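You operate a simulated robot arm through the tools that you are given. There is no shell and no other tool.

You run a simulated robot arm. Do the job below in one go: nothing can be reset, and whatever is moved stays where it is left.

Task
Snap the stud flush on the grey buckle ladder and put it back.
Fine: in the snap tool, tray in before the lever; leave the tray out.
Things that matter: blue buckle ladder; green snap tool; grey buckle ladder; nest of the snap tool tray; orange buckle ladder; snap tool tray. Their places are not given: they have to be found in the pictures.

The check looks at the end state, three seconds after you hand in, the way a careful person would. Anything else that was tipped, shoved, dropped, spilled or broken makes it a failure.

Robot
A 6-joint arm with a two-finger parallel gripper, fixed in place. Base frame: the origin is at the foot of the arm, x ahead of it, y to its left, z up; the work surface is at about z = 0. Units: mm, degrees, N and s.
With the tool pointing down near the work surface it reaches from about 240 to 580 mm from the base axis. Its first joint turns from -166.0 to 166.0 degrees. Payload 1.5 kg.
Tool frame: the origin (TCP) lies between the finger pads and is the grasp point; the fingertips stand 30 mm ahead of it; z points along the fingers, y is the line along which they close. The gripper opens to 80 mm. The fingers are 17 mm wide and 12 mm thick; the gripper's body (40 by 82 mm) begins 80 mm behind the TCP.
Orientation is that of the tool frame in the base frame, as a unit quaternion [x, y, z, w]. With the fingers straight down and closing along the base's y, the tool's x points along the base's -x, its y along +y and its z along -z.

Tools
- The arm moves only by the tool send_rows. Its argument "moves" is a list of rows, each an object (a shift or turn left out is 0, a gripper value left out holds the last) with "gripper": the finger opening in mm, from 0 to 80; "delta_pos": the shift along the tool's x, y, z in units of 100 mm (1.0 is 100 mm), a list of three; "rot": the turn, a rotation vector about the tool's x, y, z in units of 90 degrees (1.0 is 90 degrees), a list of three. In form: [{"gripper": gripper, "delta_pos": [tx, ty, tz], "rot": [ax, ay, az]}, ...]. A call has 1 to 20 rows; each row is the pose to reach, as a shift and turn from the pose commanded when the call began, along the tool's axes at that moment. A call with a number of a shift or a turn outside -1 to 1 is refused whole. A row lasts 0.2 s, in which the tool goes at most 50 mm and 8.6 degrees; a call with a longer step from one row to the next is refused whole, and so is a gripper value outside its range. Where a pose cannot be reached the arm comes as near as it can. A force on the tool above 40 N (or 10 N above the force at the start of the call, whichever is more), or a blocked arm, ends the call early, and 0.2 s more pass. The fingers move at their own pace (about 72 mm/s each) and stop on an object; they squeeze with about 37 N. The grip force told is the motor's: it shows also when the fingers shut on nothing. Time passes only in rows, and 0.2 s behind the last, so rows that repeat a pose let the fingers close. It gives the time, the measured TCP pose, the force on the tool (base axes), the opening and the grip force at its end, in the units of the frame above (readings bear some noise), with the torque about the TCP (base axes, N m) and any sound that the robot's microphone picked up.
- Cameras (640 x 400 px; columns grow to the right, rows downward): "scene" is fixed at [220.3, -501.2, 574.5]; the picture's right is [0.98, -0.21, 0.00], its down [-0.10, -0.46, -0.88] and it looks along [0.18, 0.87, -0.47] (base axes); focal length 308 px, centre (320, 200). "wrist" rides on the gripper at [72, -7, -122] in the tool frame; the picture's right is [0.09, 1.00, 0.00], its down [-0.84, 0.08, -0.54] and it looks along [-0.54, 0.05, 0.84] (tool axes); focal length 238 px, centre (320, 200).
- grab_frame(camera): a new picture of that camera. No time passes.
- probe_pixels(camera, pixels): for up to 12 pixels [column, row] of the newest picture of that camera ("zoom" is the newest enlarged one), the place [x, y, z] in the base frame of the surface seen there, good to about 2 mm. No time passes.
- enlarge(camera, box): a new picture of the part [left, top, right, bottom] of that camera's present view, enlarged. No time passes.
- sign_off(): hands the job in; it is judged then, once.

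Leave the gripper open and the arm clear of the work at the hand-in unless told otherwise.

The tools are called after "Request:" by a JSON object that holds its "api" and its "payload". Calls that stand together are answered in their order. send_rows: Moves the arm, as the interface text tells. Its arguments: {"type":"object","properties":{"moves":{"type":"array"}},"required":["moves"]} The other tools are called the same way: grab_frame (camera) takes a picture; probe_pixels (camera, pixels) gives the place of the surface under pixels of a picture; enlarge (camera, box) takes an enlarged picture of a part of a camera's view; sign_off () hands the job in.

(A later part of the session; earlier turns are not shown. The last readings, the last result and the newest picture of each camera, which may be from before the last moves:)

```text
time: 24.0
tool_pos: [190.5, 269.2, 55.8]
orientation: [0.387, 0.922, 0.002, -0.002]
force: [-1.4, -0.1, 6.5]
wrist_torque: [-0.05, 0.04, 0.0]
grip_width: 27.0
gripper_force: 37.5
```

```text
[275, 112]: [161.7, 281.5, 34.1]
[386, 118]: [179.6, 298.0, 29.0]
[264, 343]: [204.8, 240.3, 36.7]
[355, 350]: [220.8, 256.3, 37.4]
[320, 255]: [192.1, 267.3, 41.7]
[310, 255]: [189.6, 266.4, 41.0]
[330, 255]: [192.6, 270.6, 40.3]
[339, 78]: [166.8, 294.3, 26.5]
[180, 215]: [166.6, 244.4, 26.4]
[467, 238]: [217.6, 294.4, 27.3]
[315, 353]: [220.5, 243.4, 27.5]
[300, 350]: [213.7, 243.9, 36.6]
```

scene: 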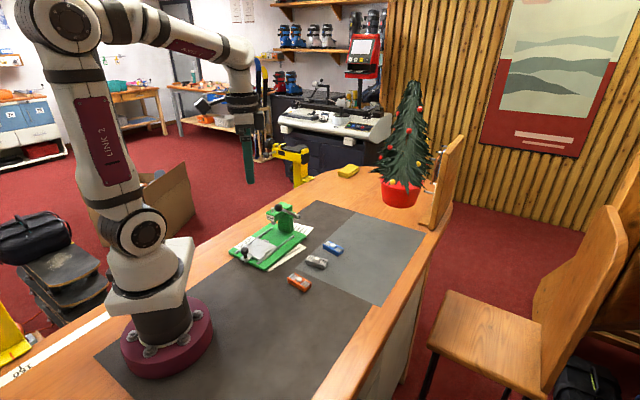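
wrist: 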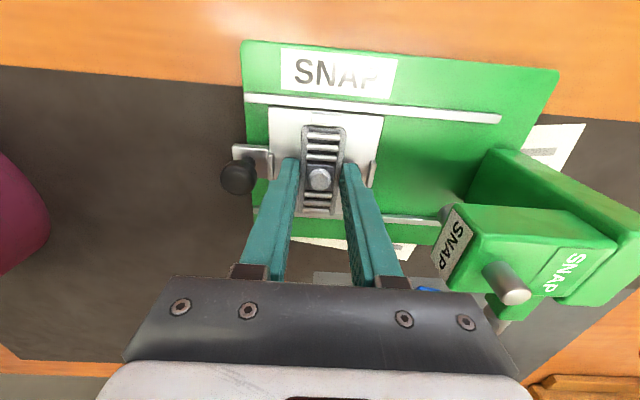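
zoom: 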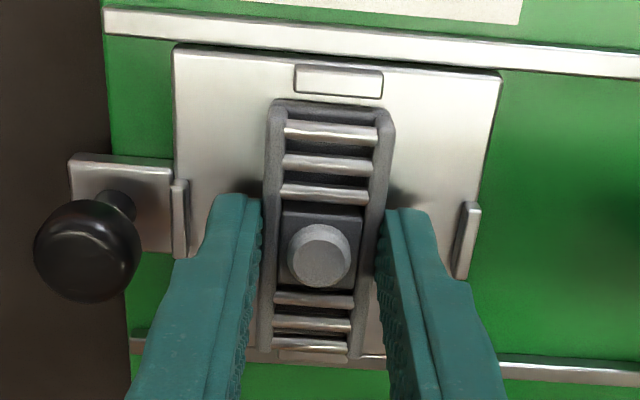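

Stud and nest centre now agree to about 1 mm. Release and rise.

Request:
{"api": "send_rows", "payload": {"moves": [{"gripper": 37, "delta_pos": [0, 0, 0]}, {"gripper": 37}, {"gripper": 37}, {"gripper": 37, "delta_pos": [0, 0, -0.1]}, {"delta_pos": [0, 0, -0.3]}, {"delta_pos": [0, 0, -0.55]}, {"delta_pos": [0, 0, -0.8]}, {"delta_pos": [0, 0, -0.95]}, {"delta_pos": [0, 0, -0.95]}]}}

Request:
{"api": "grab_frame", "payload": {"camera": "wrist"}}

Request:
{"api": "enlarge", "payload": {"camera": "wrist", "box": [260, 70, 370, 180]}}

```text
time: 26.0
tool_pos: [191.1, 270.8, 151.6]
orientation: [0.387, 0.922, 0.001, -0.001]
force: [0.7, -0.9, 0.0]
wrist_torque: [0.01, 0.01, -0.04]
grip_width: 36.8
gripper_force: 0.0
```

```text
taken
```

wrist: 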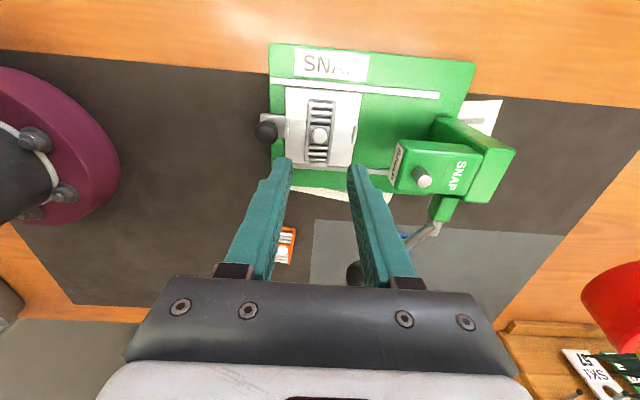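

```text
3.64 times, centred on (315, 125) of wrist
```

zoom: 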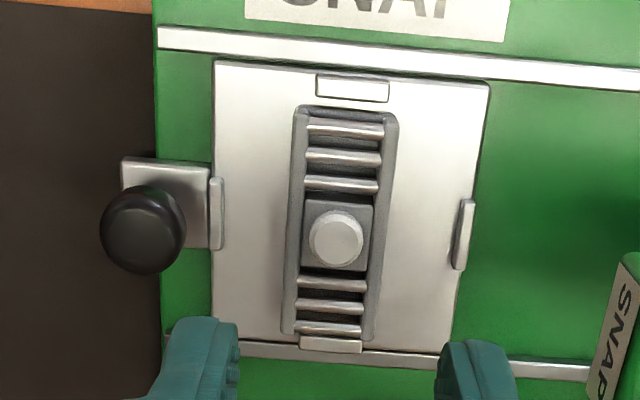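

Request:
{"api": "probe_pixels", "payload": {"camera": "zoom", "pixels": [[337, 237], [302, 116], [391, 122], [288, 328], [370, 335], [352, 88], [217, 213], [464, 234], [331, 345], [325, 237], [350, 237], [337, 222]]}}

Request:
{"api": "probe_pixels", "payload": {"camera": "zoom", "pixels": [[143, 215], [143, 240], [120, 228], [165, 228], [200, 160], [124, 160], [208, 245], [215, 185], [215, 245], [143, 225], [140, 265], [175, 215]]}}

```text
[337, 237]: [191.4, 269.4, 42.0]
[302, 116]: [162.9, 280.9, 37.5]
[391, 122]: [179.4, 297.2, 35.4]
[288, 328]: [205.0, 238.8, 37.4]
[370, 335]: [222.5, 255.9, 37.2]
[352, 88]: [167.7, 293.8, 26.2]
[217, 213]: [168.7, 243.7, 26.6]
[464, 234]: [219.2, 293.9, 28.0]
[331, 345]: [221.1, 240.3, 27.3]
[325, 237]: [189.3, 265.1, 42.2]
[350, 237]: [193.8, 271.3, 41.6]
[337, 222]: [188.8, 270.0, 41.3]
```

```text
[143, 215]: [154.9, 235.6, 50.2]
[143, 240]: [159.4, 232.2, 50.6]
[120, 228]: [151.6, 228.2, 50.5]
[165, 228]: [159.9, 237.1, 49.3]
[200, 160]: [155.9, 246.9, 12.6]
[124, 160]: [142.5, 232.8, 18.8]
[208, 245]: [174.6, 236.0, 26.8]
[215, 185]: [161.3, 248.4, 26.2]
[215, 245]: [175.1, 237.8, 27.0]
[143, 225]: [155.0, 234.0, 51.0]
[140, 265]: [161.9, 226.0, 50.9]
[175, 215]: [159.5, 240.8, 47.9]
```

The buckle centre is now within about 1.5 mm of the nest centre. The tray knob centre is about (155.6, 231), top at z≈51. I'll move above the knob, keeping the orientation so the fingers close along the slide direction.

Request:
{"api": "send_rows", "payload": {"moves": [{"gripper": 40, "delta_pos": [-0.008, -0.15, 0]}, {"delta_pos": [-0.016, -0.3, 0]}, {"delta_pos": [-0.026, -0.45, 0]}, {"delta_pos": [-0.026, -0.524, 0]}, {"delta_pos": [-0.026, -0.524, 0.2]}, {"delta_pos": [-0.026, -0.524, 0.35]}, {"delta_pos": [-0.026, -0.524, 0.35]}]}}

Request:
{"api": "grab_frame", "payload": {"camera": "wrist"}}

Request:
{"api": "enlarge", "payload": {"camera": "wrist", "box": [240, 90, 420, 220]}}

```text
time: 27.6
tool_pos: [155.7, 229.2, 115.8]
orientation: [0.387, 0.922, 0.001, -0.001]
force: [-0.4, 0.6, -0.1]
wrist_torque: [0.01, 0.01, -0.02]
grip_width: 40.1
gripper_force: 0.1
```

```text
taken
```

wrist: 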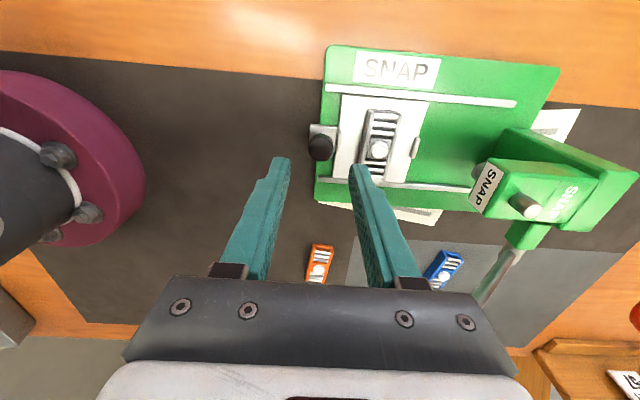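

```text
3.08 times, centred on (330, 155) of wrist
```

zoom: 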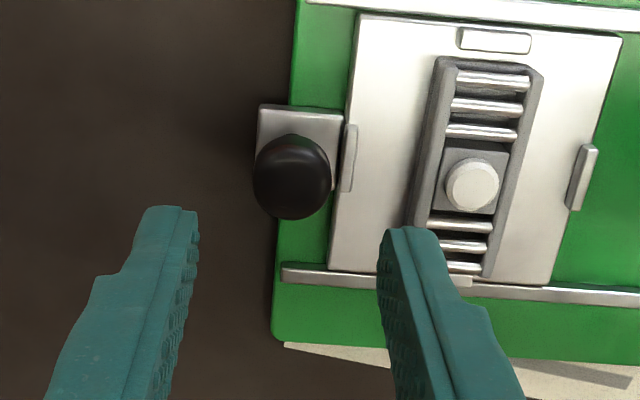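

The knob is centred between the fingers. I'll descend to TCP z≈62 so the fingertips stay above the tab, then close on the knob.

Request:
{"api": "send_rows", "payload": {"moves": [{"gripper": 40, "delta_pos": [0, 0, 0.2]}, {"delta_pos": [0, 0, 0.4]}, {"delta_pos": [0, 0, 0.5]}, {"delta_pos": [0, 0, 0.54]}, {"delta_pos": [0, 0, 0.54]}]}}

Request:
{"api": "enlarge", "payload": {"camera": "scene", "box": [220, 220, 300, 280]}}

Request:
{"api": "enlarge", "payload": {"camera": "wrist", "box": [240, 90, 420, 220]}}

```text
time: 28.8
tool_pos: [154.7, 232.3, 61.3]
orientation: [0.386, 0.922, 0.001, -0.001]
force: [0.5, -0.6, 0.1]
wrist_torque: [0.02, -0.04, -0.01]
grip_width: 39.9
gripper_force: 0.0
```

```text
6.67 times, centred on (260, 250) of scene
```

zoom: 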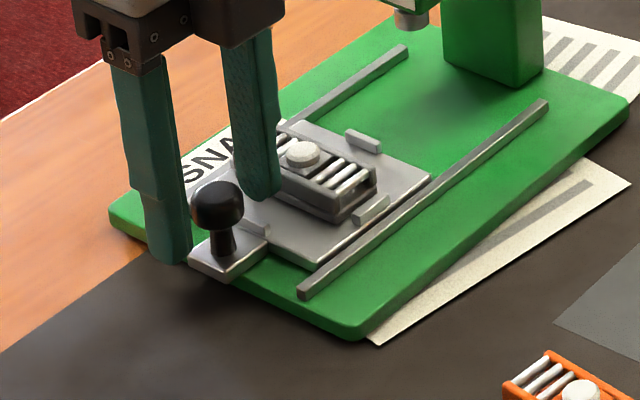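

```text
3.08 times, centred on (330, 155) of wrist
```

zoom: 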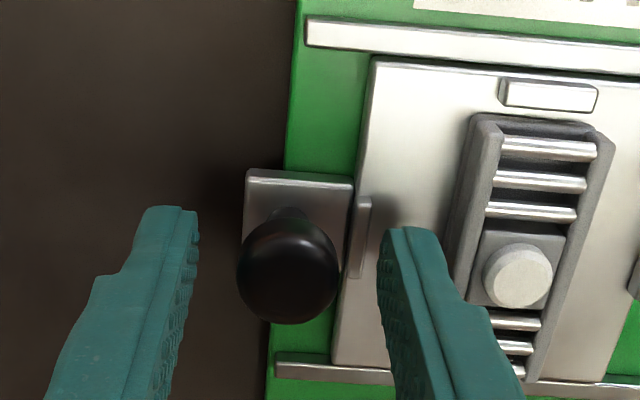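

The knob is between the fingers. Closing.

Request:
{"api": "send_rows", "payload": {"moves": [{"gripper": 15, "delta_pos": [0, 0, 0]}, {"gripper": 15}, {"gripper": 15}]}}

Request:
{"api": "enlarge", "payload": {"camera": "scene", "box": [220, 220, 300, 280]}}

```text
time: 29.6
tool_pos: [155.7, 231.5, 62.2]
orientation: [0.386, 0.922, 0.0, -0.001]
force: [1.1, 0.0, 0.6]
wrist_torque: [0.04, 0.0, 0.02]
grip_width: 21.4
gripper_force: 34.6
```

```text
6.67 times, centred on (260, 250) of scene
```

zoom: 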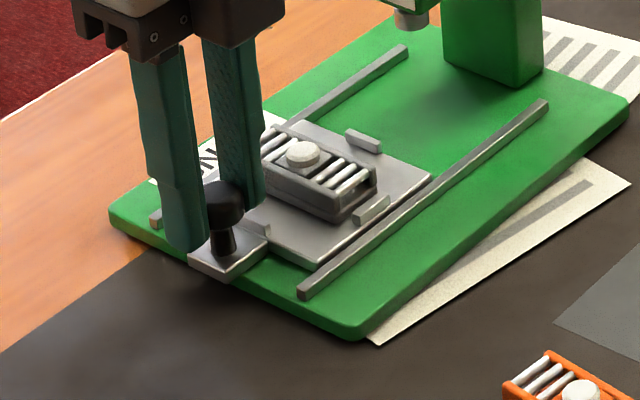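

Knob gripped at 21.4 mm. Now I'll push the tray in slowly along tool +y, 70 mm first.

Request:
{"api": "send_rows", "payload": {"moves": [{"gripper": 15, "delta_pos": [0, 0.03, 0]}, {"delta_pos": [0, 0.08, 0]}, {"delta_pos": [0, 0.14, 0]}, {"delta_pos": [0, 0.21, 0]}, {"delta_pos": [0, 0.28, 0]}, {"delta_pos": [0, 0.35, 0]}, {"delta_pos": [0, 0.42, 0]}, {"delta_pos": [0, 0.49, 0]}, {"delta_pos": [0, 0.56, 0]}, {"delta_pos": [0, 0.62, 0]}, {"delta_pos": [0, 0.67, 0]}, {"delta_pos": [0, 0.7, 0]}, {"delta_pos": [0, 0.7, 0]}]}}

Request:
{"api": "enlarge", "payload": {"camera": "scene", "box": [220, 200, 330, 280]}}

Request:
{"api": "grab_frame", "payload": {"camera": "wrist"}}

```text
time: 32.4
tool_pos: [206.8, 281.8, 62.1]
orientation: [0.387, 0.922, 0.001, 0.0]
force: [-17.7, 17.8, 15.0]
wrist_torque: [0.4, 0.39, -0.01]
grip_width: 21.4
gripper_force: 34.3
```

```text
5.00 times, centred on (275, 240) of scene
```

zoom: 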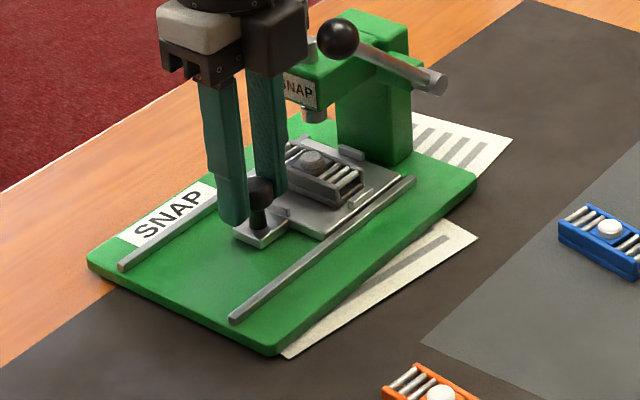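

```text
taken
```

wrist: 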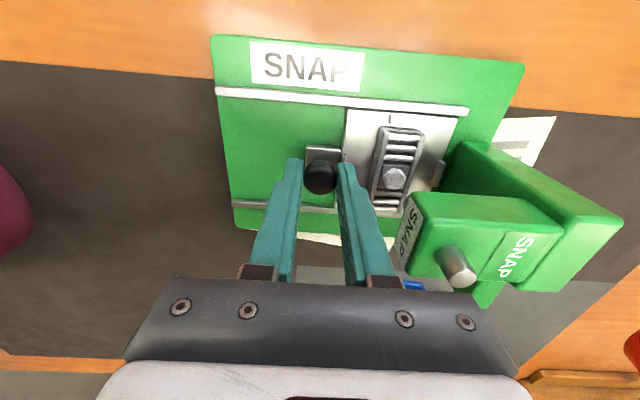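

The tray moved about 70 mm, but there's a sideways force of about 25 N along tool +x and 15 N upward. I'll relax it with a small correction of +1.5 mm in tool x and 1 mm up, and read the force again.

Request:
{"api": "send_rows", "payload": {"moves": [{"gripper": 15, "delta_pos": [0.008, 0, -0.005]}, {"delta_pos": [0.015, 0, -0.01]}, {"delta_pos": [0.015, 0, -0.01]}]}}

```text
time: 33.2
tool_pos: [204.2, 280.1, 61.9]
orientation: [0.387, 0.922, -0.001, -0.001]
force: [4.4, -5.1, -0.3]
wrist_torque: [-0.17, -0.23, -0.2]
grip_width: 21.4
gripper_force: 34.4
```

The force is nearly gone. I'll continue pushing in gently, 1.5 mm steps, until the tray stops.

Request:
{"api": "send_rows", "payload": {"moves": [{"gripper": 15, "delta_pos": [-0.002, 0.015, 0]}, {"delta_pos": [-0.002, 0.03, 0]}, {"delta_pos": [-0.001, 0.045, 0]}, {"delta_pos": [-0.001, 0.045, 0]}]}}

Request:
{"api": "enlarge", "payload": {"camera": "wrist", "box": [280, 70, 480, 220]}}

Request:
{"api": "enlarge", "payload": {"camera": "scene", "box": [250, 200, 320, 260]}}

```text
time: 34.2
tool_pos: [208.6, 286.1, 63.4]
orientation: [0.387, 0.922, 0.0, -0.002]
force: [-4.7, 4.2, 0.0]
wrist_torque: [0.21, 0.17, 0.04]
grip_width: 21.6
gripper_force: 34.6
```

```text
2.67 times, centred on (380, 145) of wrist
```

zoom: 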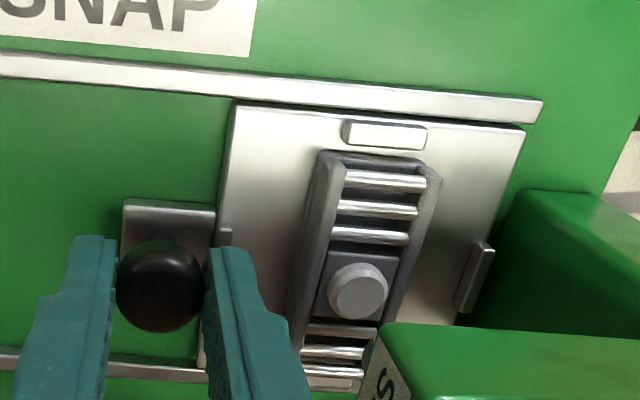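

```text
6.67 times, centred on (285, 230) of scene
```

zoom: 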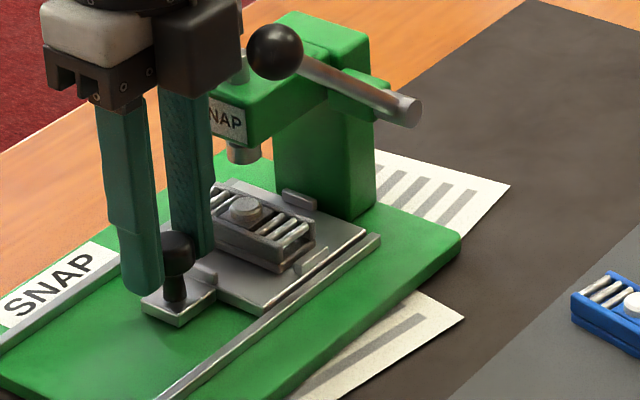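

No stop yet (74.5 mm travelled). I'll keep pushing in small steps.

Request:
{"api": "send_rows", "payload": {"moves": [{"gripper": 15, "delta_pos": [0.002, 0.01, 0]}, {"delta_pos": [0.002, 0.02, 0]}, {"delta_pos": [0.002, 0.03, 0]}, {"delta_pos": [0.003, 0.04, 0]}, {"delta_pos": [0.003, 0.05, 0]}, {"delta_pos": [0.003, 0.05, 0]}]}}

Request:
{"api": "enlarge", "payload": {"camera": "scene", "box": [250, 200, 320, 260]}}

```text
time: 35.1
tool_pos: [208.1, 284.0, 63.0]
orientation: [0.388, 0.921, -0.005, -0.001]
force: [-4.8, -4.4, 7.6]
wrist_torque: [-0.16, 0.07, 0.02]
grip_width: 21.0
gripper_force: 33.7
stopped in row 4: the force on the tool passed its limit at 45 N (the readings are from after the stop); the commanded pose is now the measured one
```

```text
6.67 times, centred on (285, 230) of scene
```

zoom: 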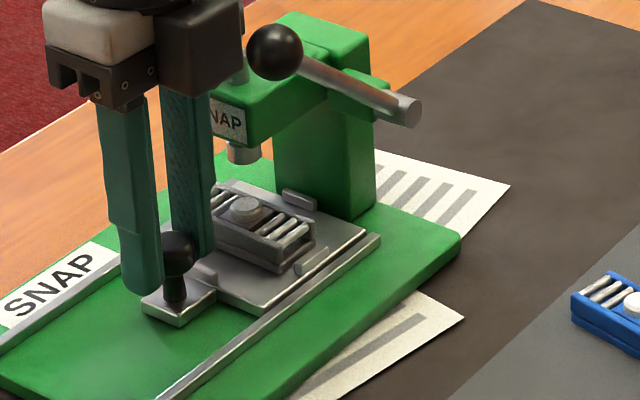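

The tray hit its stop at about 75 mm. I'll check the stud against the ram by probing both in the scene zoom.

Request:
{"api": "probe_pixels", "payload": {"camera": "zoom", "pixels": [[245, 203], [232, 205], [258, 205], [243, 152], [228, 148], [258, 150], [243, 162], [275, 195], [225, 228], [300, 198], [310, 260], [395, 100]]}}

Request:
{"api": "enlarge", "payload": {"camera": "scene", "box": [265, 205, 305, 245]}}

```text
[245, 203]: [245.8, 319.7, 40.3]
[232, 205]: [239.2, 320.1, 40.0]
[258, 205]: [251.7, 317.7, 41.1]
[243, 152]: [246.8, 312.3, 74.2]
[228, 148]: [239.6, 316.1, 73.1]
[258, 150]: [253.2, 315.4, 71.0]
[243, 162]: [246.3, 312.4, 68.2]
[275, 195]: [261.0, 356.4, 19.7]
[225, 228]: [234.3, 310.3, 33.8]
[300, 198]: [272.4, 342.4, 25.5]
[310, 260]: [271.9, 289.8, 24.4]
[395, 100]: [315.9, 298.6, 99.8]
```

```text
10.00 times, centred on (285, 225) of scene
```

zoom: 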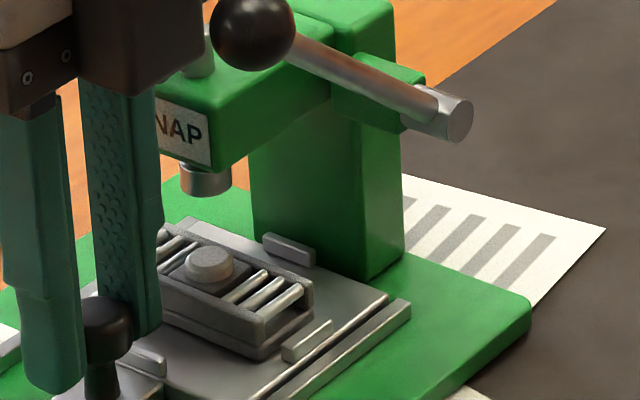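

The stud (245.6, 319.5) sits under the ram (248, 320) to within about 2 mm, so the tray is fully in. I'll release the knob by opening to 33 mm, to stay clear of the head, and rise.

Request:
{"api": "send_rows", "payload": {"moves": [{"gripper": 33, "delta_pos": [0, 0, 0]}, {"gripper": 33}, {"gripper": 33, "delta_pos": [0, 0, 0]}]}}

Request:
{"api": "enlarge", "payload": {"camera": "scene", "box": [250, 200, 320, 260]}}

```text
time: 35.9
tool_pos: [208.9, 284.7, 62.4]
orientation: [0.388, 0.922, -0.004, -0.002]
force: [-0.2, -0.1, -0.6]
wrist_torque: [-0.01, -0.02, 0.02]
grip_width: 33.0
gripper_force: 0.0
```

```text
6.67 times, centred on (285, 230) of scene
```

zoom: 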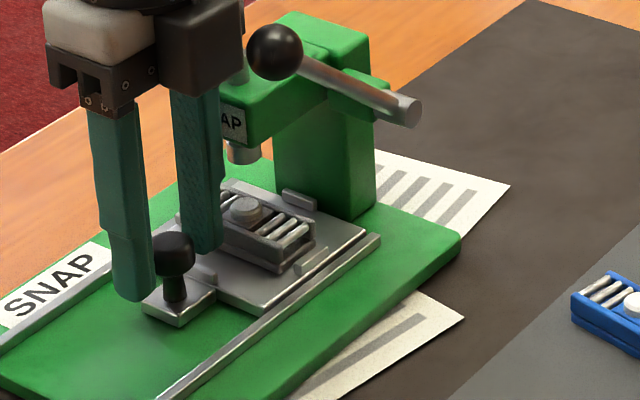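

The knob is released and the tray stays in. Now I'll rise straight up.

Request:
{"api": "send_rows", "payload": {"moves": [{"gripper": 33, "delta_pos": [0, 0, -0.1]}, {"delta_pos": [0, 0, -0.3]}, {"delta_pos": [0, 0, -0.55]}, {"delta_pos": [0, 0, -0.8]}, {"delta_pos": [0, 0, -1.0]}, {"delta_pos": [0, 0, -1.0]}]}}

Request:
{"api": "send_rows", "payload": {"moves": [{"gripper": 46, "delta_pos": [0, 0, -0.2]}, {"delta_pos": [0, 0, -0.45]}, {"delta_pos": [0, 0, -0.7]}, {"delta_pos": [0, 0, -0.85]}, {"delta_pos": [0, 0, -0.85]}]}}

```text
time: 37.3
tool_pos: [210.4, 286.5, 163.0]
orientation: [0.388, 0.922, -0.005, -0.002]
force: [0.3, 0.1, -0.4]
wrist_torque: [0.0, -0.02, 0.0]
grip_width: 33.1
gripper_force: 0.1
```

```text
time: 38.5
tool_pos: [210.6, 285.7, 248.1]
orientation: [0.388, 0.922, -0.004, -0.002]
force: [-1.0, -0.2, 0.3]
wrist_torque: [0.01, 0.0, -0.01]
grip_width: 46.1
gripper_force: 0.1
```

I'm at z≈248. Next I'll move above the lever ball at (260, 249.5), correcting the half-degree tilt, and then turn the tool -90° so the fingers close along the lever's pivot axis.

Request:
{"api": "send_rows", "payload": {"moves": [{"gripper": 46, "delta_pos": [-0.15, 0.02, 0], "rot": [-0.0057, 0, 0]}, {"delta_pos": [-0.35, 0.055, 0], "rot": [-0.0057, 0, 0]}, {"delta_pos": [-0.55, 0.09, 0], "rot": [-0.0057, 0, 0]}, {"delta_pos": [-0.609, 0.098, 0], "rot": [-0.0057, 0, 0]}, {"delta_pos": [-0.609, 0.098, 0], "rot": [-0.0057, 0, 0]}]}}

Request:
{"api": "send_rows", "payload": {"moves": [{"gripper": 46, "rot": [0, 0, -0.08]}, {"rot": [0, 0, -0.17]}, {"rot": [0, 0, -0.26]}, {"rot": [0, 0, -0.35]}, {"rot": [0, 0, -0.44]}, {"rot": [0, 0, -0.53]}, {"rot": [0, 0, -0.62]}, {"rot": [0, 0, -0.71]}, {"rot": [0, 0, -0.8]}, {"rot": [0, 0, -0.89]}, {"rot": [0, 0, -0.95]}, {"rot": [0, 0, -1.0]}, {"rot": [0, 0, -1.0]}, {"rot": [0, 0, -1.0]}]}}

Request:
{"api": "grab_frame", "payload": {"camera": "wrist"}}

```text
time: 39.7
tool_pos: [260.2, 248.5, 247.3]
orientation: [0.389, 0.921, 0.001, 0.001]
force: [0.1, -1.2, -0.6]
wrist_torque: [0.0, -0.02, 0.01]
grip_width: 45.9
gripper_force: 0.0
```

```text
time: 42.7
tool_pos: [259.5, 249.8, 246.8]
orientation: [-0.378, 0.926, 0.0, 0.0]
force: [-0.5, 0.1, 0.4]
wrist_torque: [-0.02, -0.03, 0.0]
grip_width: 45.6
gripper_force: 0.0
```

```text
taken
```

wrist: 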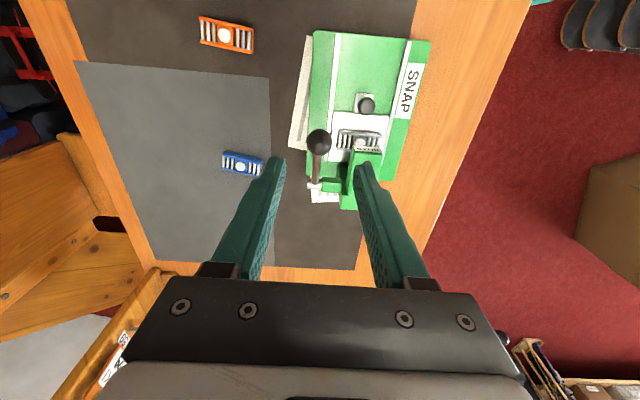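

The ball at (319,142) is exactly below the TCP. I'll descend to z≈176 so the ball sits between the pads.

Request:
{"api": "send_rows", "payload": {"moves": [{"gripper": 46, "delta_pos": [0, 0, 0.2]}, {"delta_pos": [0, 0, 0.4]}, {"delta_pos": [0, 0, 0.55]}, {"delta_pos": [0, 0, 0.65]}, {"delta_pos": [0, 0, 0.71]}, {"delta_pos": [0, 0, 0.71]}]}}

Request:
{"api": "enlarge", "payload": {"camera": "scene", "box": [240, 170, 330, 250]}}

Request:
{"api": "grab_frame", "payload": {"camera": "wrist"}}

```text
time: 44.1
tool_pos: [258.7, 249.7, 175.5]
orientation: [-0.377, 0.926, -0.001, 0.0]
force: [0.6, 0.2, 0.1]
wrist_torque: [-0.03, 0.0, 0.01]
grip_width: 46.1
gripper_force: 0.0
```

```text
5.00 times, centred on (285, 210) of scene
```

zoom: 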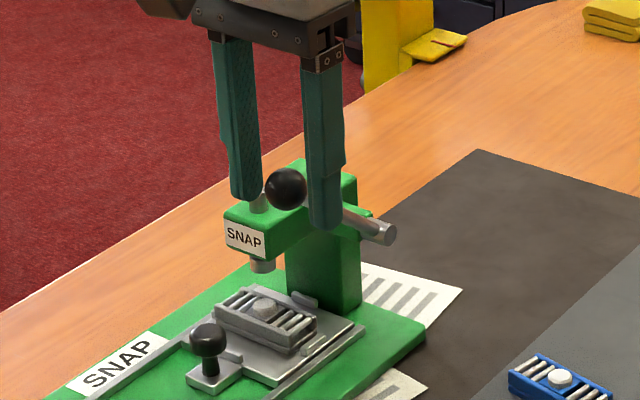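

```text
taken
```

wrist: 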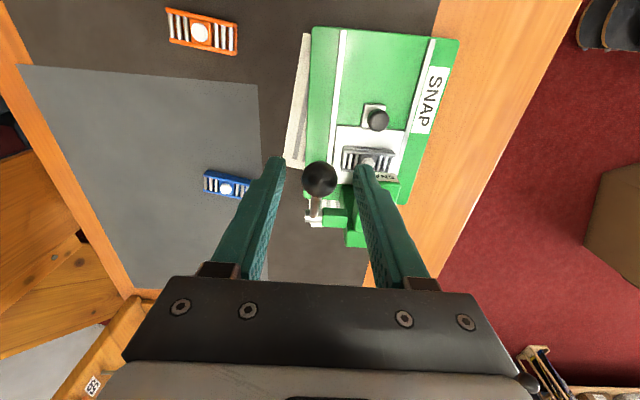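

The ball sits between the pads as expected. Closing on it.

Request:
{"api": "send_rows", "payload": {"moves": [{"gripper": 16, "delta_pos": [0, 0, 0]}, {"gripper": 16}, {"gripper": 16}]}}

```text
time: 44.9
tool_pos: [259.1, 249.9, 174.5]
orientation: [-0.377, 0.926, 0.0, 0.0]
force: [3.6, -3.1, -0.2]
wrist_torque: [-0.12, 0.0, 0.01]
grip_width: 22.8
gripper_force: 35.2
```

Ball held. I'll start pulling the lever down along its arc, radius about 101 mm about the pivot, with the first 12° as a test.

Request:
{"api": "send_rows", "payload": {"moves": [{"gripper": 16, "delta_pos": [0.017, 0, 0.022]}, {"delta_pos": [0.035, 0, 0.044]}, {"delta_pos": [0.051, 0, 0.066]}, {"delta_pos": [0.066, 0, 0.0875]}, {"delta_pos": [0.081, 0, 0.11]}, {"delta_pos": [0.095, 0, 0.132]}, {"delta_pos": [0.108, 0, 0.155]}, {"delta_pos": [0.121, 0, 0.1785]}, {"delta_pos": [0.121, 0, 0.1785]}]}}

Request:
{"api": "enlarge", "payload": {"camera": "scene", "box": [240, 180, 330, 260]}}

```text
time: 46.9
tool_pos: [251.1, 241.0, 157.8]
orientation: [-0.377, 0.926, 0.001, 0.001]
force: [8.2, 1.1, 6.5]
wrist_torque: [0.6, -0.71, -0.01]
grip_width: 23.0
gripper_force: 35.6
```

```text
5.00 times, centred on (285, 220) of scene
```

zoom: 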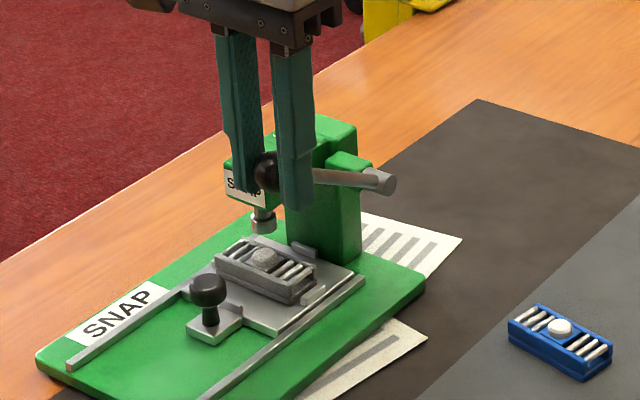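

The lever follows and the ram is descending, with low forces. I'll continue along the arc.

Request:
{"api": "send_rows", "payload": {"moves": [{"gripper": 16, "delta_pos": [0.009, 0, 0.023]}, {"delta_pos": [0.02, 0, 0.0475]}, {"delta_pos": [0.031, 0, 0.072]}, {"delta_pos": [0.041, 0, 0.0965]}, {"delta_pos": [0.05, 0, 0.1215]}, {"delta_pos": [0.059, 0, 0.1465]}, {"delta_pos": [0.068, 0, 0.1715]}, {"delta_pos": [0.075, 0, 0.1965]}, {"delta_pos": [0.075, 0, 0.1965]}]}}

Request:
{"api": "enlarge", "payload": {"camera": "scene", "box": [240, 180, 330, 260]}}

```text
time: 48.9
tool_pos: [245.1, 235.8, 138.8]
orientation: [-0.377, 0.926, 0.001, -0.001]
force: [2.4, -14.0, 9.5]
wrist_torque: [0.29, -0.48, -0.11]
grip_width: 23.0
gripper_force: 35.6
```

```text
5.00 times, centred on (285, 220) of scene
```

zoom: 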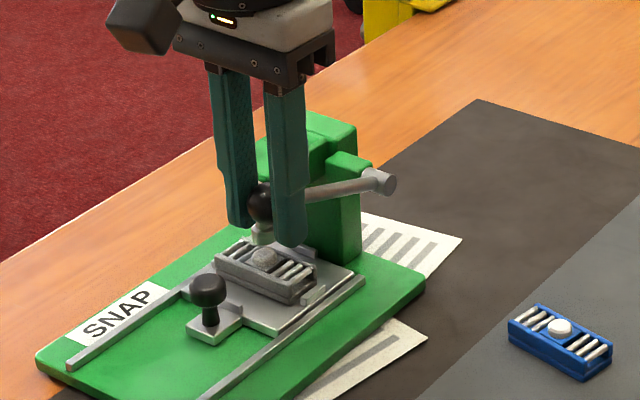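

Still moving with low forces. I'll correct sideways by 0.5 mm and continue the arc.

Request:
{"api": "send_rows", "payload": {"moves": [{"gripper": 16, "delta_pos": [0.009, -0.004, 0.02]}, {"delta_pos": [0.016, -0.005, 0.045]}, {"delta_pos": [0.022, -0.005, 0.07]}, {"delta_pos": [0.027, -0.005, 0.095]}, {"delta_pos": [0.032, -0.006, 0.12]}, {"delta_pos": [0.036, -0.006, 0.145]}, {"delta_pos": [0.036, -0.006, 0.145]}]}}

Request:
{"api": "enlarge", "payload": {"camera": "scene", "box": [240, 180, 330, 260]}}

```text
time: 50.5
tool_pos: [241.5, 232.5, 124.7]
orientation: [-0.378, 0.926, 0.0, 0.001]
force: [9.7, -2.2, 7.6]
wrist_torque: [0.48, -0.61, -0.01]
grip_width: 22.7
gripper_force: 35.5
```

```text
5.00 times, centred on (285, 220) of scene
```

zoom: 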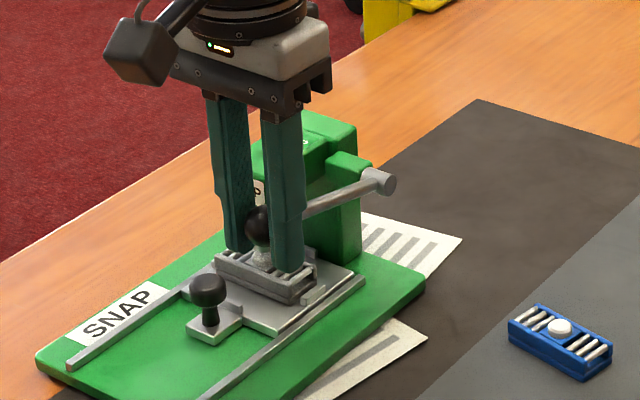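

Continuing the arc through horizontal.

Request:
{"api": "send_rows", "payload": {"moves": [{"gripper": 16, "delta_pos": [0.0, -0.003, 0.025]}, {"delta_pos": [0.003, -0.003, 0.05]}, {"delta_pos": [0.004, -0.003, 0.075]}, {"delta_pos": [0.005, -0.003, 0.1]}, {"delta_pos": [0.005, -0.003, 0.125]}, {"delta_pos": [0.005, -0.003, 0.15]}, {"delta_pos": [0.005, -0.003, 0.15]}]}}

Request:
{"api": "enlarge", "payload": {"camera": "scene", "box": [240, 190, 320, 260]}}

```text
time: 52.1
tool_pos: [241.3, 231.3, 109.6]
orientation: [-0.377, 0.926, 0.001, 0.0]
force: [-4.3, -6.6, 9.2]
wrist_torque: [0.35, -0.35, -0.02]
grip_width: 23.2
gripper_force: 35.1
```

```text
5.71 times, centred on (280, 225) of scene
```

zoom: 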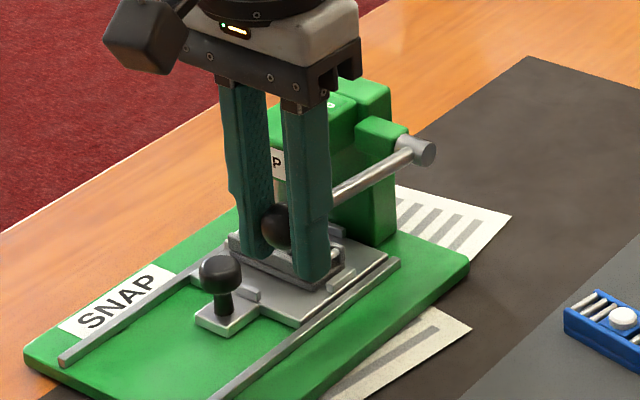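

Lever roughly horizontal now, with no snap yet. I'll continue down.

Request:
{"api": "send_rows", "payload": {"moves": [{"gripper": 16, "delta_pos": [0.003, 0, 0.025]}, {"delta_pos": [0.003, 0, 0.05]}, {"delta_pos": [0.001, 0, 0.075]}, {"delta_pos": [-0.001, 0, 0.1]}, {"delta_pos": [-0.005, 0, 0.125]}, {"delta_pos": [-0.008, 0, 0.15]}, {"delta_pos": [-0.008, 0, 0.15]}]}}

Request:
{"api": "enlarge", "payload": {"camera": "scene", "box": [240, 190, 320, 260]}}

```text
time: 53.7
tool_pos: [242.3, 232.2, 94.7]
orientation: [-0.377, 0.926, -0.001, 0.0]
force: [-21.6, 1.6, 25.7]
wrist_torque: [0.11, 0.17, 0.03]
grip_width: 22.8
gripper_force: 35.6
```

```text
5.71 times, centred on (280, 225) of scene
```

zoom: 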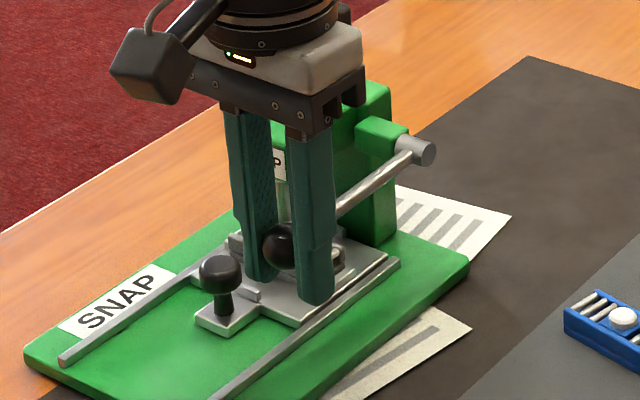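

Resistance is rising (25.7 N upward) with some side load. First I'll relieve the side load, then read again.

Request:
{"api": "send_rows", "payload": {"moves": [{"gripper": 16, "delta_pos": [0.004, 0.004, 0]}, {"delta_pos": [0.006, 0.007, 0]}, {"delta_pos": [0.006, 0.007, 0]}]}}

Request:
{"api": "grab_frame", "payload": {"camera": "wrist"}}

Request:
{"api": "enlarge", "payload": {"camera": "wrist", "box": [250, 80, 430, 240]}}

```text
time: 54.5
tool_pos: [243.9, 233.0, 95.2]
orientation: [-0.378, 0.926, 0.0, 0.002]
force: [1.9, 5.5, 8.2]
wrist_torque: [-0.68, 0.7, 0.01]
grip_width: 23.0
gripper_force: 35.6
```

```text
taken
```

wrist: 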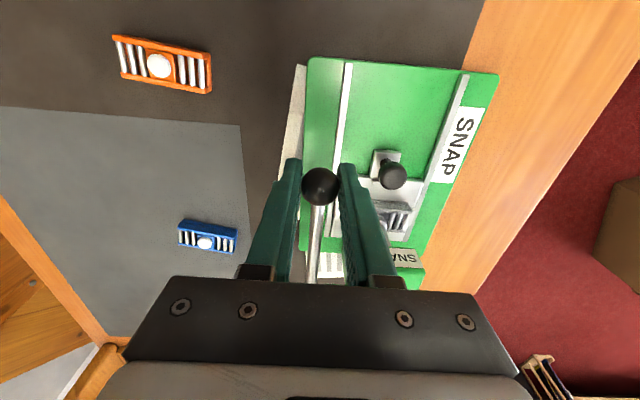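

```text
2.50 times, centred on (340, 160) of wrist
```

zoom: 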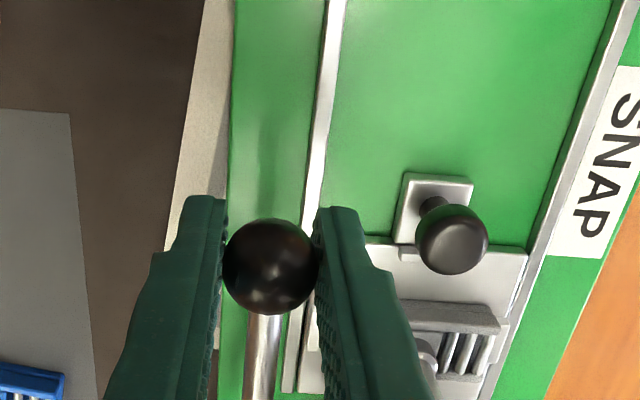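

The side load is relieved. Continuing down the arc.

Request:
{"api": "send_rows", "payload": {"moves": [{"gripper": 16, "delta_pos": [-0.003, 0, 0.023]}, {"delta_pos": [-0.008, 0, 0.046]}, {"delta_pos": [-0.014, 0, 0.072]}, {"delta_pos": [-0.021, 0, 0.098]}, {"delta_pos": [-0.028, 0, 0.123]}, {"delta_pos": [-0.036, 0, 0.149]}, {"delta_pos": [-0.036, 0, 0.149]}]}}

Request:
{"api": "enlarge", "payload": {"camera": "scene", "box": [240, 190, 320, 260]}}

```text
time: 56.1
tool_pos: [245.8, 234.9, 78.9]
orientation: [-0.377, 0.926, 0.0, 0.0]
force: [-6.7, -6.0, 24.8]
wrist_torque: [-0.15, 0.18, 0.04]
grip_width: 22.8
gripper_force: 35.3
```

```text
5.71 times, centred on (280, 225) of scene
```

zoom: 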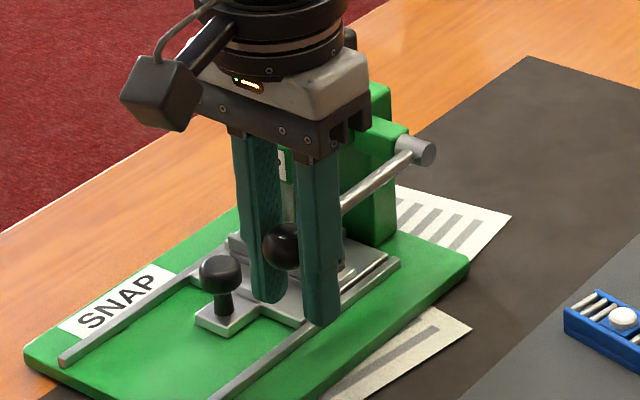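

The ball stayed put while the fingers slid down over it, so the lever is meeting resistance at about -8°. I'll look closely at the ram and stud.

Request:
{"api": "enlarge", "payload": {"camera": "scene", "box": [258, 205, 300, 245]}}

Request:
{"api": "grab_frame", "payload": {"camera": "wrist"}}

Request:
{"api": "enlarge", "payload": {"camera": "wrist", "box": [300, 120, 460, 290]}}

```text
10.00 times, centred on (279, 225) of scene
```

zoom: 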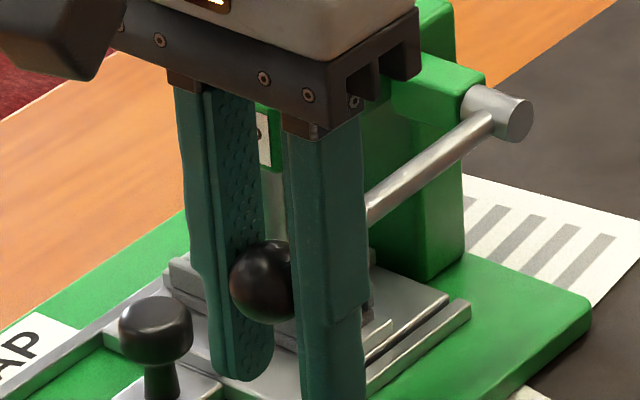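

```text
taken
```

wrist: 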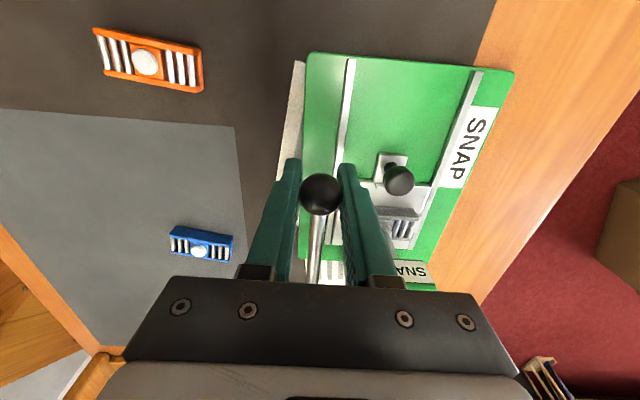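

```text
2.35 times, centred on (380, 205) of wrist
```

zoom: 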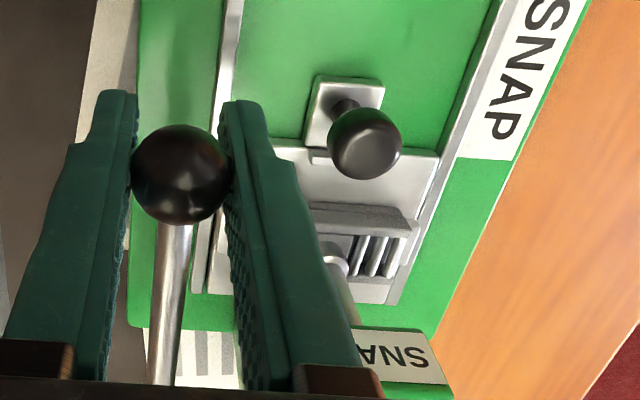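

The ram rod is visible resting on the stud at (337,258) in the zoom, and the lever needs more force than finger friction can give. I'll open the fingers and see whether the lever stays.

Request:
{"api": "send_rows", "payload": {"moves": [{"gripper": 44, "delta_pos": [0, 0, 0]}, {"gripper": 44}, {"gripper": 44}]}}

Request:
{"api": "enlarge", "payload": {"camera": "scene", "box": [240, 180, 330, 260]}}

Request:
{"api": "grab_frame", "payload": {"camera": "wrist"}}

```text
time: 56.9
tool_pos: [246.6, 235.2, 78.1]
orientation: [-0.377, 0.926, 0.0, 0.0]
force: [-0.5, -0.4, 0.3]
wrist_torque: [-0.02, -0.02, 0.03]
grip_width: 43.8
gripper_force: 0.0
```

```text
5.00 times, centred on (285, 220) of scene
```

zoom: 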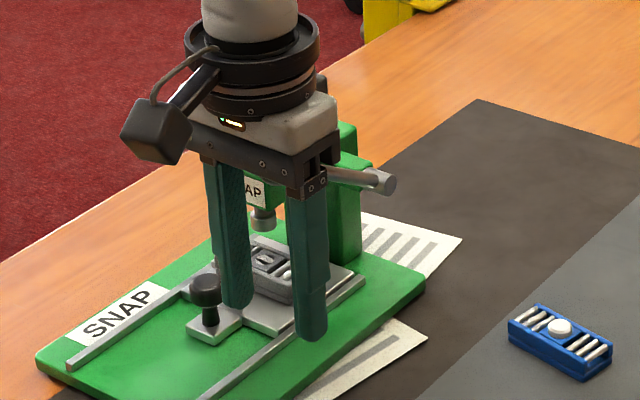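

```text
taken
```

wrist: 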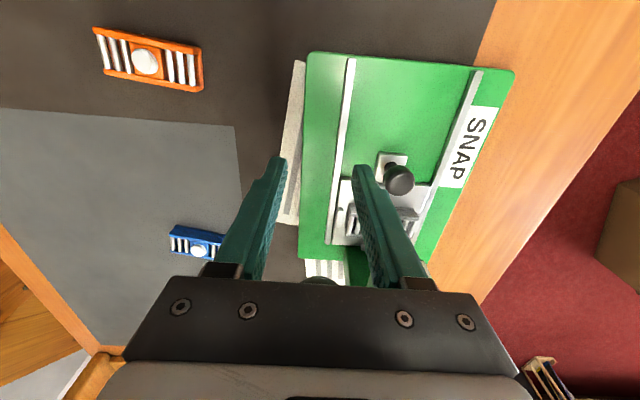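

The lever has sprung back up, at least partly. Before moving, I'll look at where the ball is relative to the gripper.

Request:
{"api": "enlarge", "payload": {"camera": "scene", "box": [262, 195, 322, 240]}}

Request:
{"api": "enlarge", "payload": {"camera": "wrist", "box": [260, 150, 440, 300]}}

```text
8.89 times, centred on (292, 218) of scene
```

zoom: 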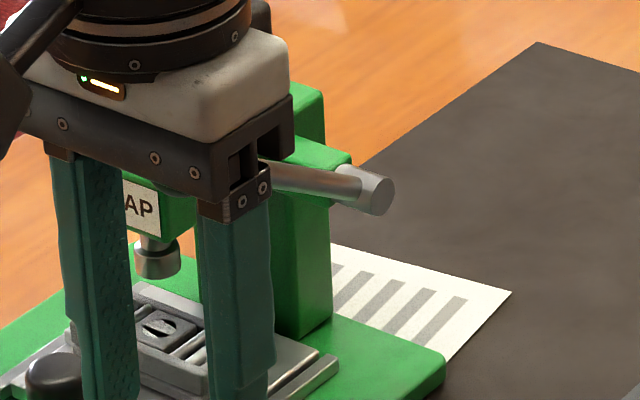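

```text
2.67 times, centred on (350, 225) of wrist
```

zoom: 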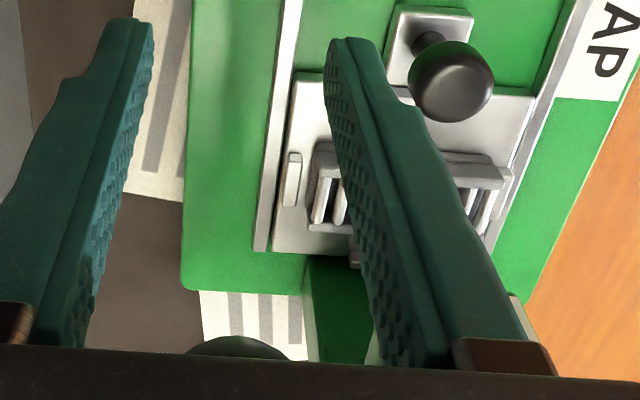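

The stud already looks different. I'll zoom on it tightly.

Request:
{"api": "enlarge", "payload": {"camera": "scene", "box": [265, 222, 285, 242]}}

Request:
{"api": "probe_pixels", "payload": {"camera": "zoom", "pixels": [[320, 200], [300, 200], [340, 210], [320, 160], [400, 230], [250, 130], [360, 180], [320, 240], [280, 180], [300, 150], [330, 120], [360, 250]]}}

```text
16.00 times, centred on (275, 232) of scene
```

zoom: 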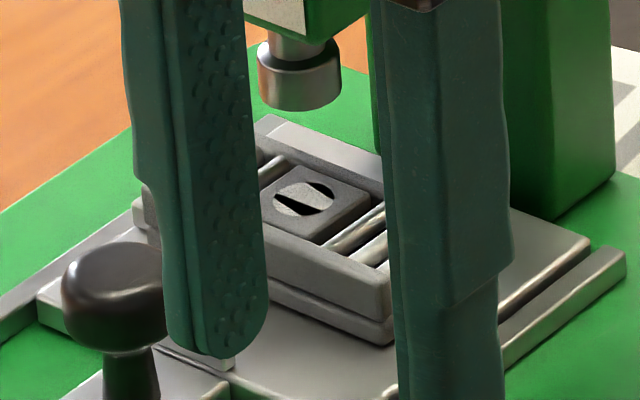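

```text
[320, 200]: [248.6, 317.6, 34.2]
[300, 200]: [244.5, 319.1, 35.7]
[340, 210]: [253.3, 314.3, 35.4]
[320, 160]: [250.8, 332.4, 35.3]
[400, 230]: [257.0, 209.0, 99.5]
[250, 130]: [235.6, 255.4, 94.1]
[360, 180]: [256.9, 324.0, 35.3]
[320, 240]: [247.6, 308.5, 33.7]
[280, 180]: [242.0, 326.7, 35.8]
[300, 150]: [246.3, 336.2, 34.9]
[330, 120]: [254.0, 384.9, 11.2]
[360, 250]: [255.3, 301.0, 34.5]
```

The stud face now reads z≈35, the same as its platform, so it's flush. The lever is spring-loaded and the ball is just under the palm. I'll rise straight up so the lever can return fully.

Request:
{"api": "send_rows", "payload": {"moves": [{"gripper": 46, "delta_pos": [0, 0, -0.05]}, {"delta_pos": [0, 0, -0.12]}, {"delta_pos": [0, 0, -0.2]}, {"delta_pos": [0, 0, -0.3]}, {"delta_pos": [0, 0, -0.45]}, {"delta_pos": [0, 0, -0.6]}, {"delta_pos": [0, 0, -0.8]}, {"delta_pos": [0, 0, -1.0]}, {"delta_pos": [0, 0, -1.0]}]}}

Request:
{"api": "enlarge", "payload": {"camera": "scene", "box": [240, 160, 330, 250]}}

```text
time: 58.9
tool_pos: [244.5, 234.9, 180.5]
orientation: [-0.377, 0.926, 0.001, 0.0]
force: [0.6, 0.2, 0.3]
wrist_torque: [0.01, -0.02, 0.0]
grip_width: 46.0
gripper_force: 0.1
```

```text
4.44 times, centred on (285, 205) of scene
```

zoom: 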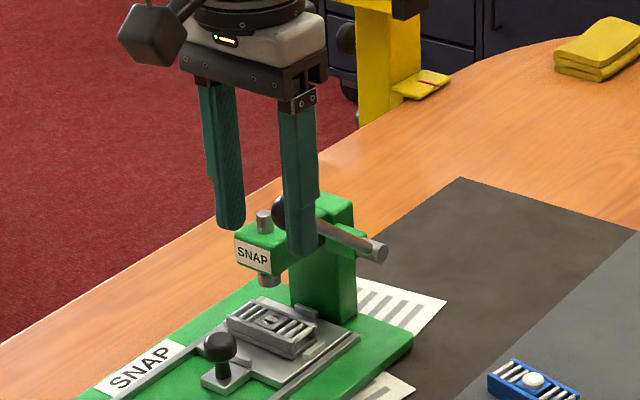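

The lever is fully back up. I'll rise another 70 mm and turn the tool back by +90°.

Request:
{"api": "send_rows", "payload": {"moves": [{"gripper": 46, "delta_pos": [0, 0, -0.2]}, {"delta_pos": [0, 0, -0.45]}, {"delta_pos": [0, 0, -0.68]}, {"delta_pos": [0, 0, -0.7]}]}}

Request:
{"api": "send_rows", "payload": {"moves": [{"gripper": 33, "rot": [0, 0, 0.08]}, {"rot": [0, 0, 0.17]}, {"rot": [0, 0, 0.26]}, {"rot": [0, 0, 0.35]}, {"rot": [0, 0, 0.44]}, {"rot": [0, 0, 0.53]}, {"rot": [0, 0, 0.62]}, {"rot": [0, 0, 0.71]}, {"rot": [0, 0, 0.8]}, {"rot": [0, 0, 0.89]}, {"rot": [0, 0, 0.95]}, {"rot": [0, 0, 1.0]}, {"rot": [0, 0, 1.0]}, {"rot": [0, 0, 1.0]}]}}

```text
time: 59.9
tool_pos: [244.3, 233.3, 248.4]
orientation: [-0.378, 0.926, 0.0, 0.0]
force: [0.4, -0.4, -0.2]
wrist_torque: [0.02, -0.01, -0.03]
grip_width: 46.2
gripper_force: 0.1
```

```text
time: 62.9
tool_pos: [244.2, 235.2, 248.7]
orientation: [0.388, 0.922, 0.0, -0.001]
force: [0.0, 0.5, -0.5]
wrist_torque: [0.04, -0.03, 0.0]
grip_width: 33.3
gripper_force: 0.0
```

Moving above the tray knob at its in-position, about (209, 284).

Request:
{"api": "send_rows", "payload": {"moves": [{"gripper": 33, "delta_pos": [0.15, 0.024, 0]}, {"delta_pos": [0.35, 0.056, 0]}, {"delta_pos": [0.55, 0.088, 0]}, {"delta_pos": [0.602, 0.096, 0]}, {"delta_pos": [0.602, 0.096, 0.2]}, {"delta_pos": [0.602, 0.096, 0.45]}, {"delta_pos": [0.602, 0.096, 0.7]}, {"delta_pos": [0.602, 0.096, 0.85]}, {"delta_pos": [0.602, 0.096, 0.85]}]}}

Request:
{"api": "grab_frame", "payload": {"camera": "wrist"}}

Request:
{"api": "enlarge", "payload": {"camera": "wrist", "box": [250, 80, 430, 230]}}

```text
time: 64.9
tool_pos: [210.1, 286.9, 163.6]
orientation: [0.388, 0.921, 0.0, 0.001]
force: [-0.2, 0.4, -0.7]
wrist_torque: [0.02, 0.01, -0.02]
grip_width: 33.3
gripper_force: 0.1
```

```text
taken
```

wrist: 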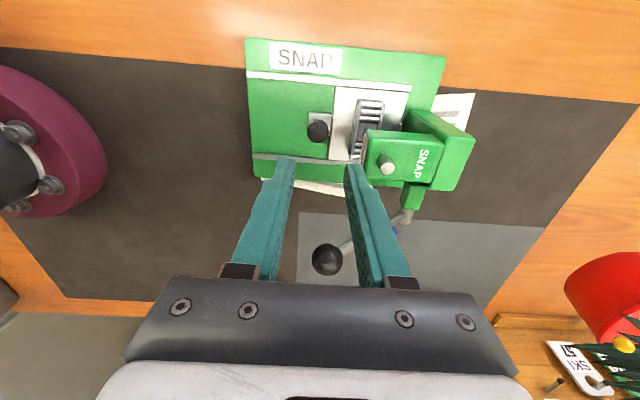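

```text
2.67 times, centred on (340, 155) of wrist
```

zoom: 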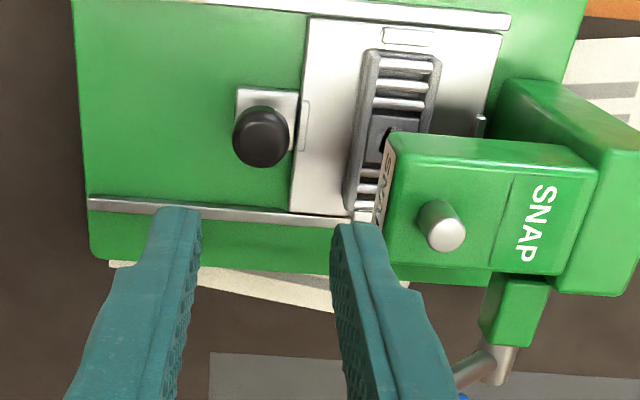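

The knob is 2 mm toward -y from the TCP. I'll correct that and descend to z≈63.

Request:
{"api": "send_rows", "payload": {"moves": [{"gripper": 33, "delta_pos": [0, -0.02, 0.2]}, {"delta_pos": [0, -0.02, 0.4]}, {"delta_pos": [0, -0.02, 0.6]}, {"delta_pos": [0, -0.02, 0.8]}, {"delta_pos": [0, -0.02, 0.93]}, {"delta_pos": [0, -0.02, 1.0]}, {"delta_pos": [0, -0.02, 1.0]}]}}

Request:
{"api": "grab_frame", "payload": {"camera": "wrist"}}

Request:
{"api": "enlarge", "payload": {"camera": "scene", "box": [240, 200, 310, 260]}}

```text
time: 66.5
tool_pos: [209.3, 285.6, 65.0]
orientation: [0.389, 0.921, -0.001, 0.0]
force: [0.4, -1.0, -0.3]
wrist_torque: [0.01, 0.04, 0.01]
grip_width: 33.0
gripper_force: 0.0
```

```text
taken
```

wrist: 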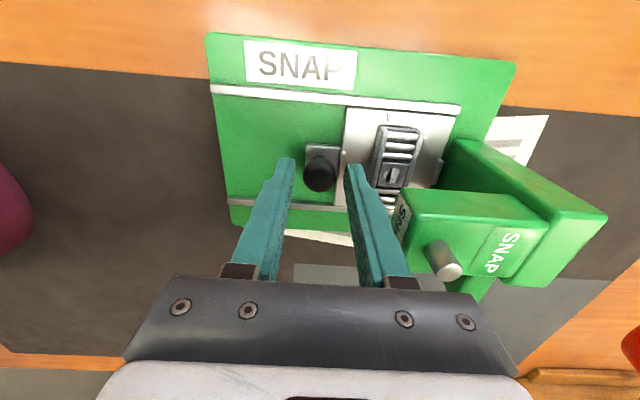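

```text
6.67 times, centred on (275, 230) of scene
```

zoom: 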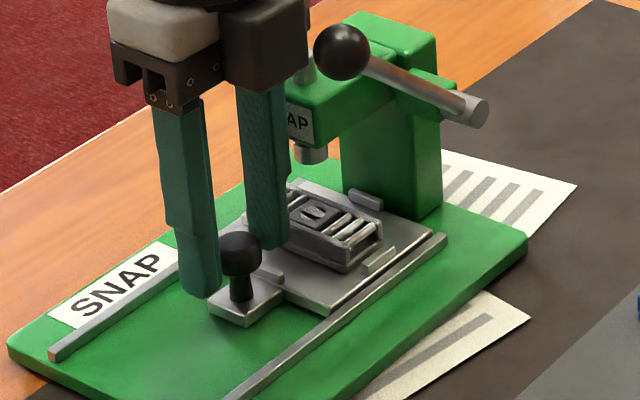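

Knob between the fingers. I'll lower 2 mm more and close.

Request:
{"api": "send_rows", "payload": {"moves": [{"gripper": 33, "delta_pos": [0, 0, 0.02]}, {"gripper": 15, "delta_pos": [0, 0, 0.02]}, {"gripper": 15, "delta_pos": [0, 0, 0.02]}, {"gripper": 15, "delta_pos": [0, 0, 0.02]}]}}

```text
time: 67.5
tool_pos: [207.7, 283.9, 61.9]
orientation: [0.388, 0.921, 0.0, 0.0]
force: [-5.5, -4.0, 6.0]
wrist_torque: [-0.1, 0.13, -0.04]
grip_width: 21.2
gripper_force: 34.4
```

Gripped. I'll pull the tray out along tool -y, with a slight x correction learned from the push, 36 mm first.

Request:
{"api": "send_rows", "payload": {"moves": [{"gripper": 15, "delta_pos": [0, -0.03, 0]}, {"delta_pos": [-0.001, -0.08, 0.0]}, {"delta_pos": [-0.002, -0.14, 0.0]}, {"delta_pos": [-0.003, -0.2, 0.0]}, {"delta_pos": [-0.005, -0.26, 0.0]}, {"delta_pos": [-0.006, -0.32, 0.0]}, {"delta_pos": [-0.007, -0.36, 0.0]}, {"delta_pos": [-0.007, -0.36, 0.0]}]}}

Request:
{"api": "enlarge", "payload": {"camera": "scene", "box": [230, 200, 310, 270]}}

```text
time: 69.3
tool_pos: [183.5, 258.5, 62.7]
orientation: [0.388, 0.921, 0.002, 0.0]
force: [-1.1, 1.9, 28.6]
wrist_torque: [0.08, 0.06, -0.03]
grip_width: 21.4
gripper_force: 34.8
```

```text
5.71 times, centred on (270, 235) of scene
```

zoom: 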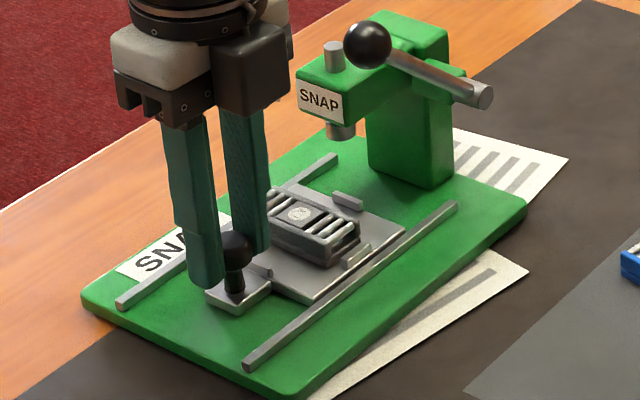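

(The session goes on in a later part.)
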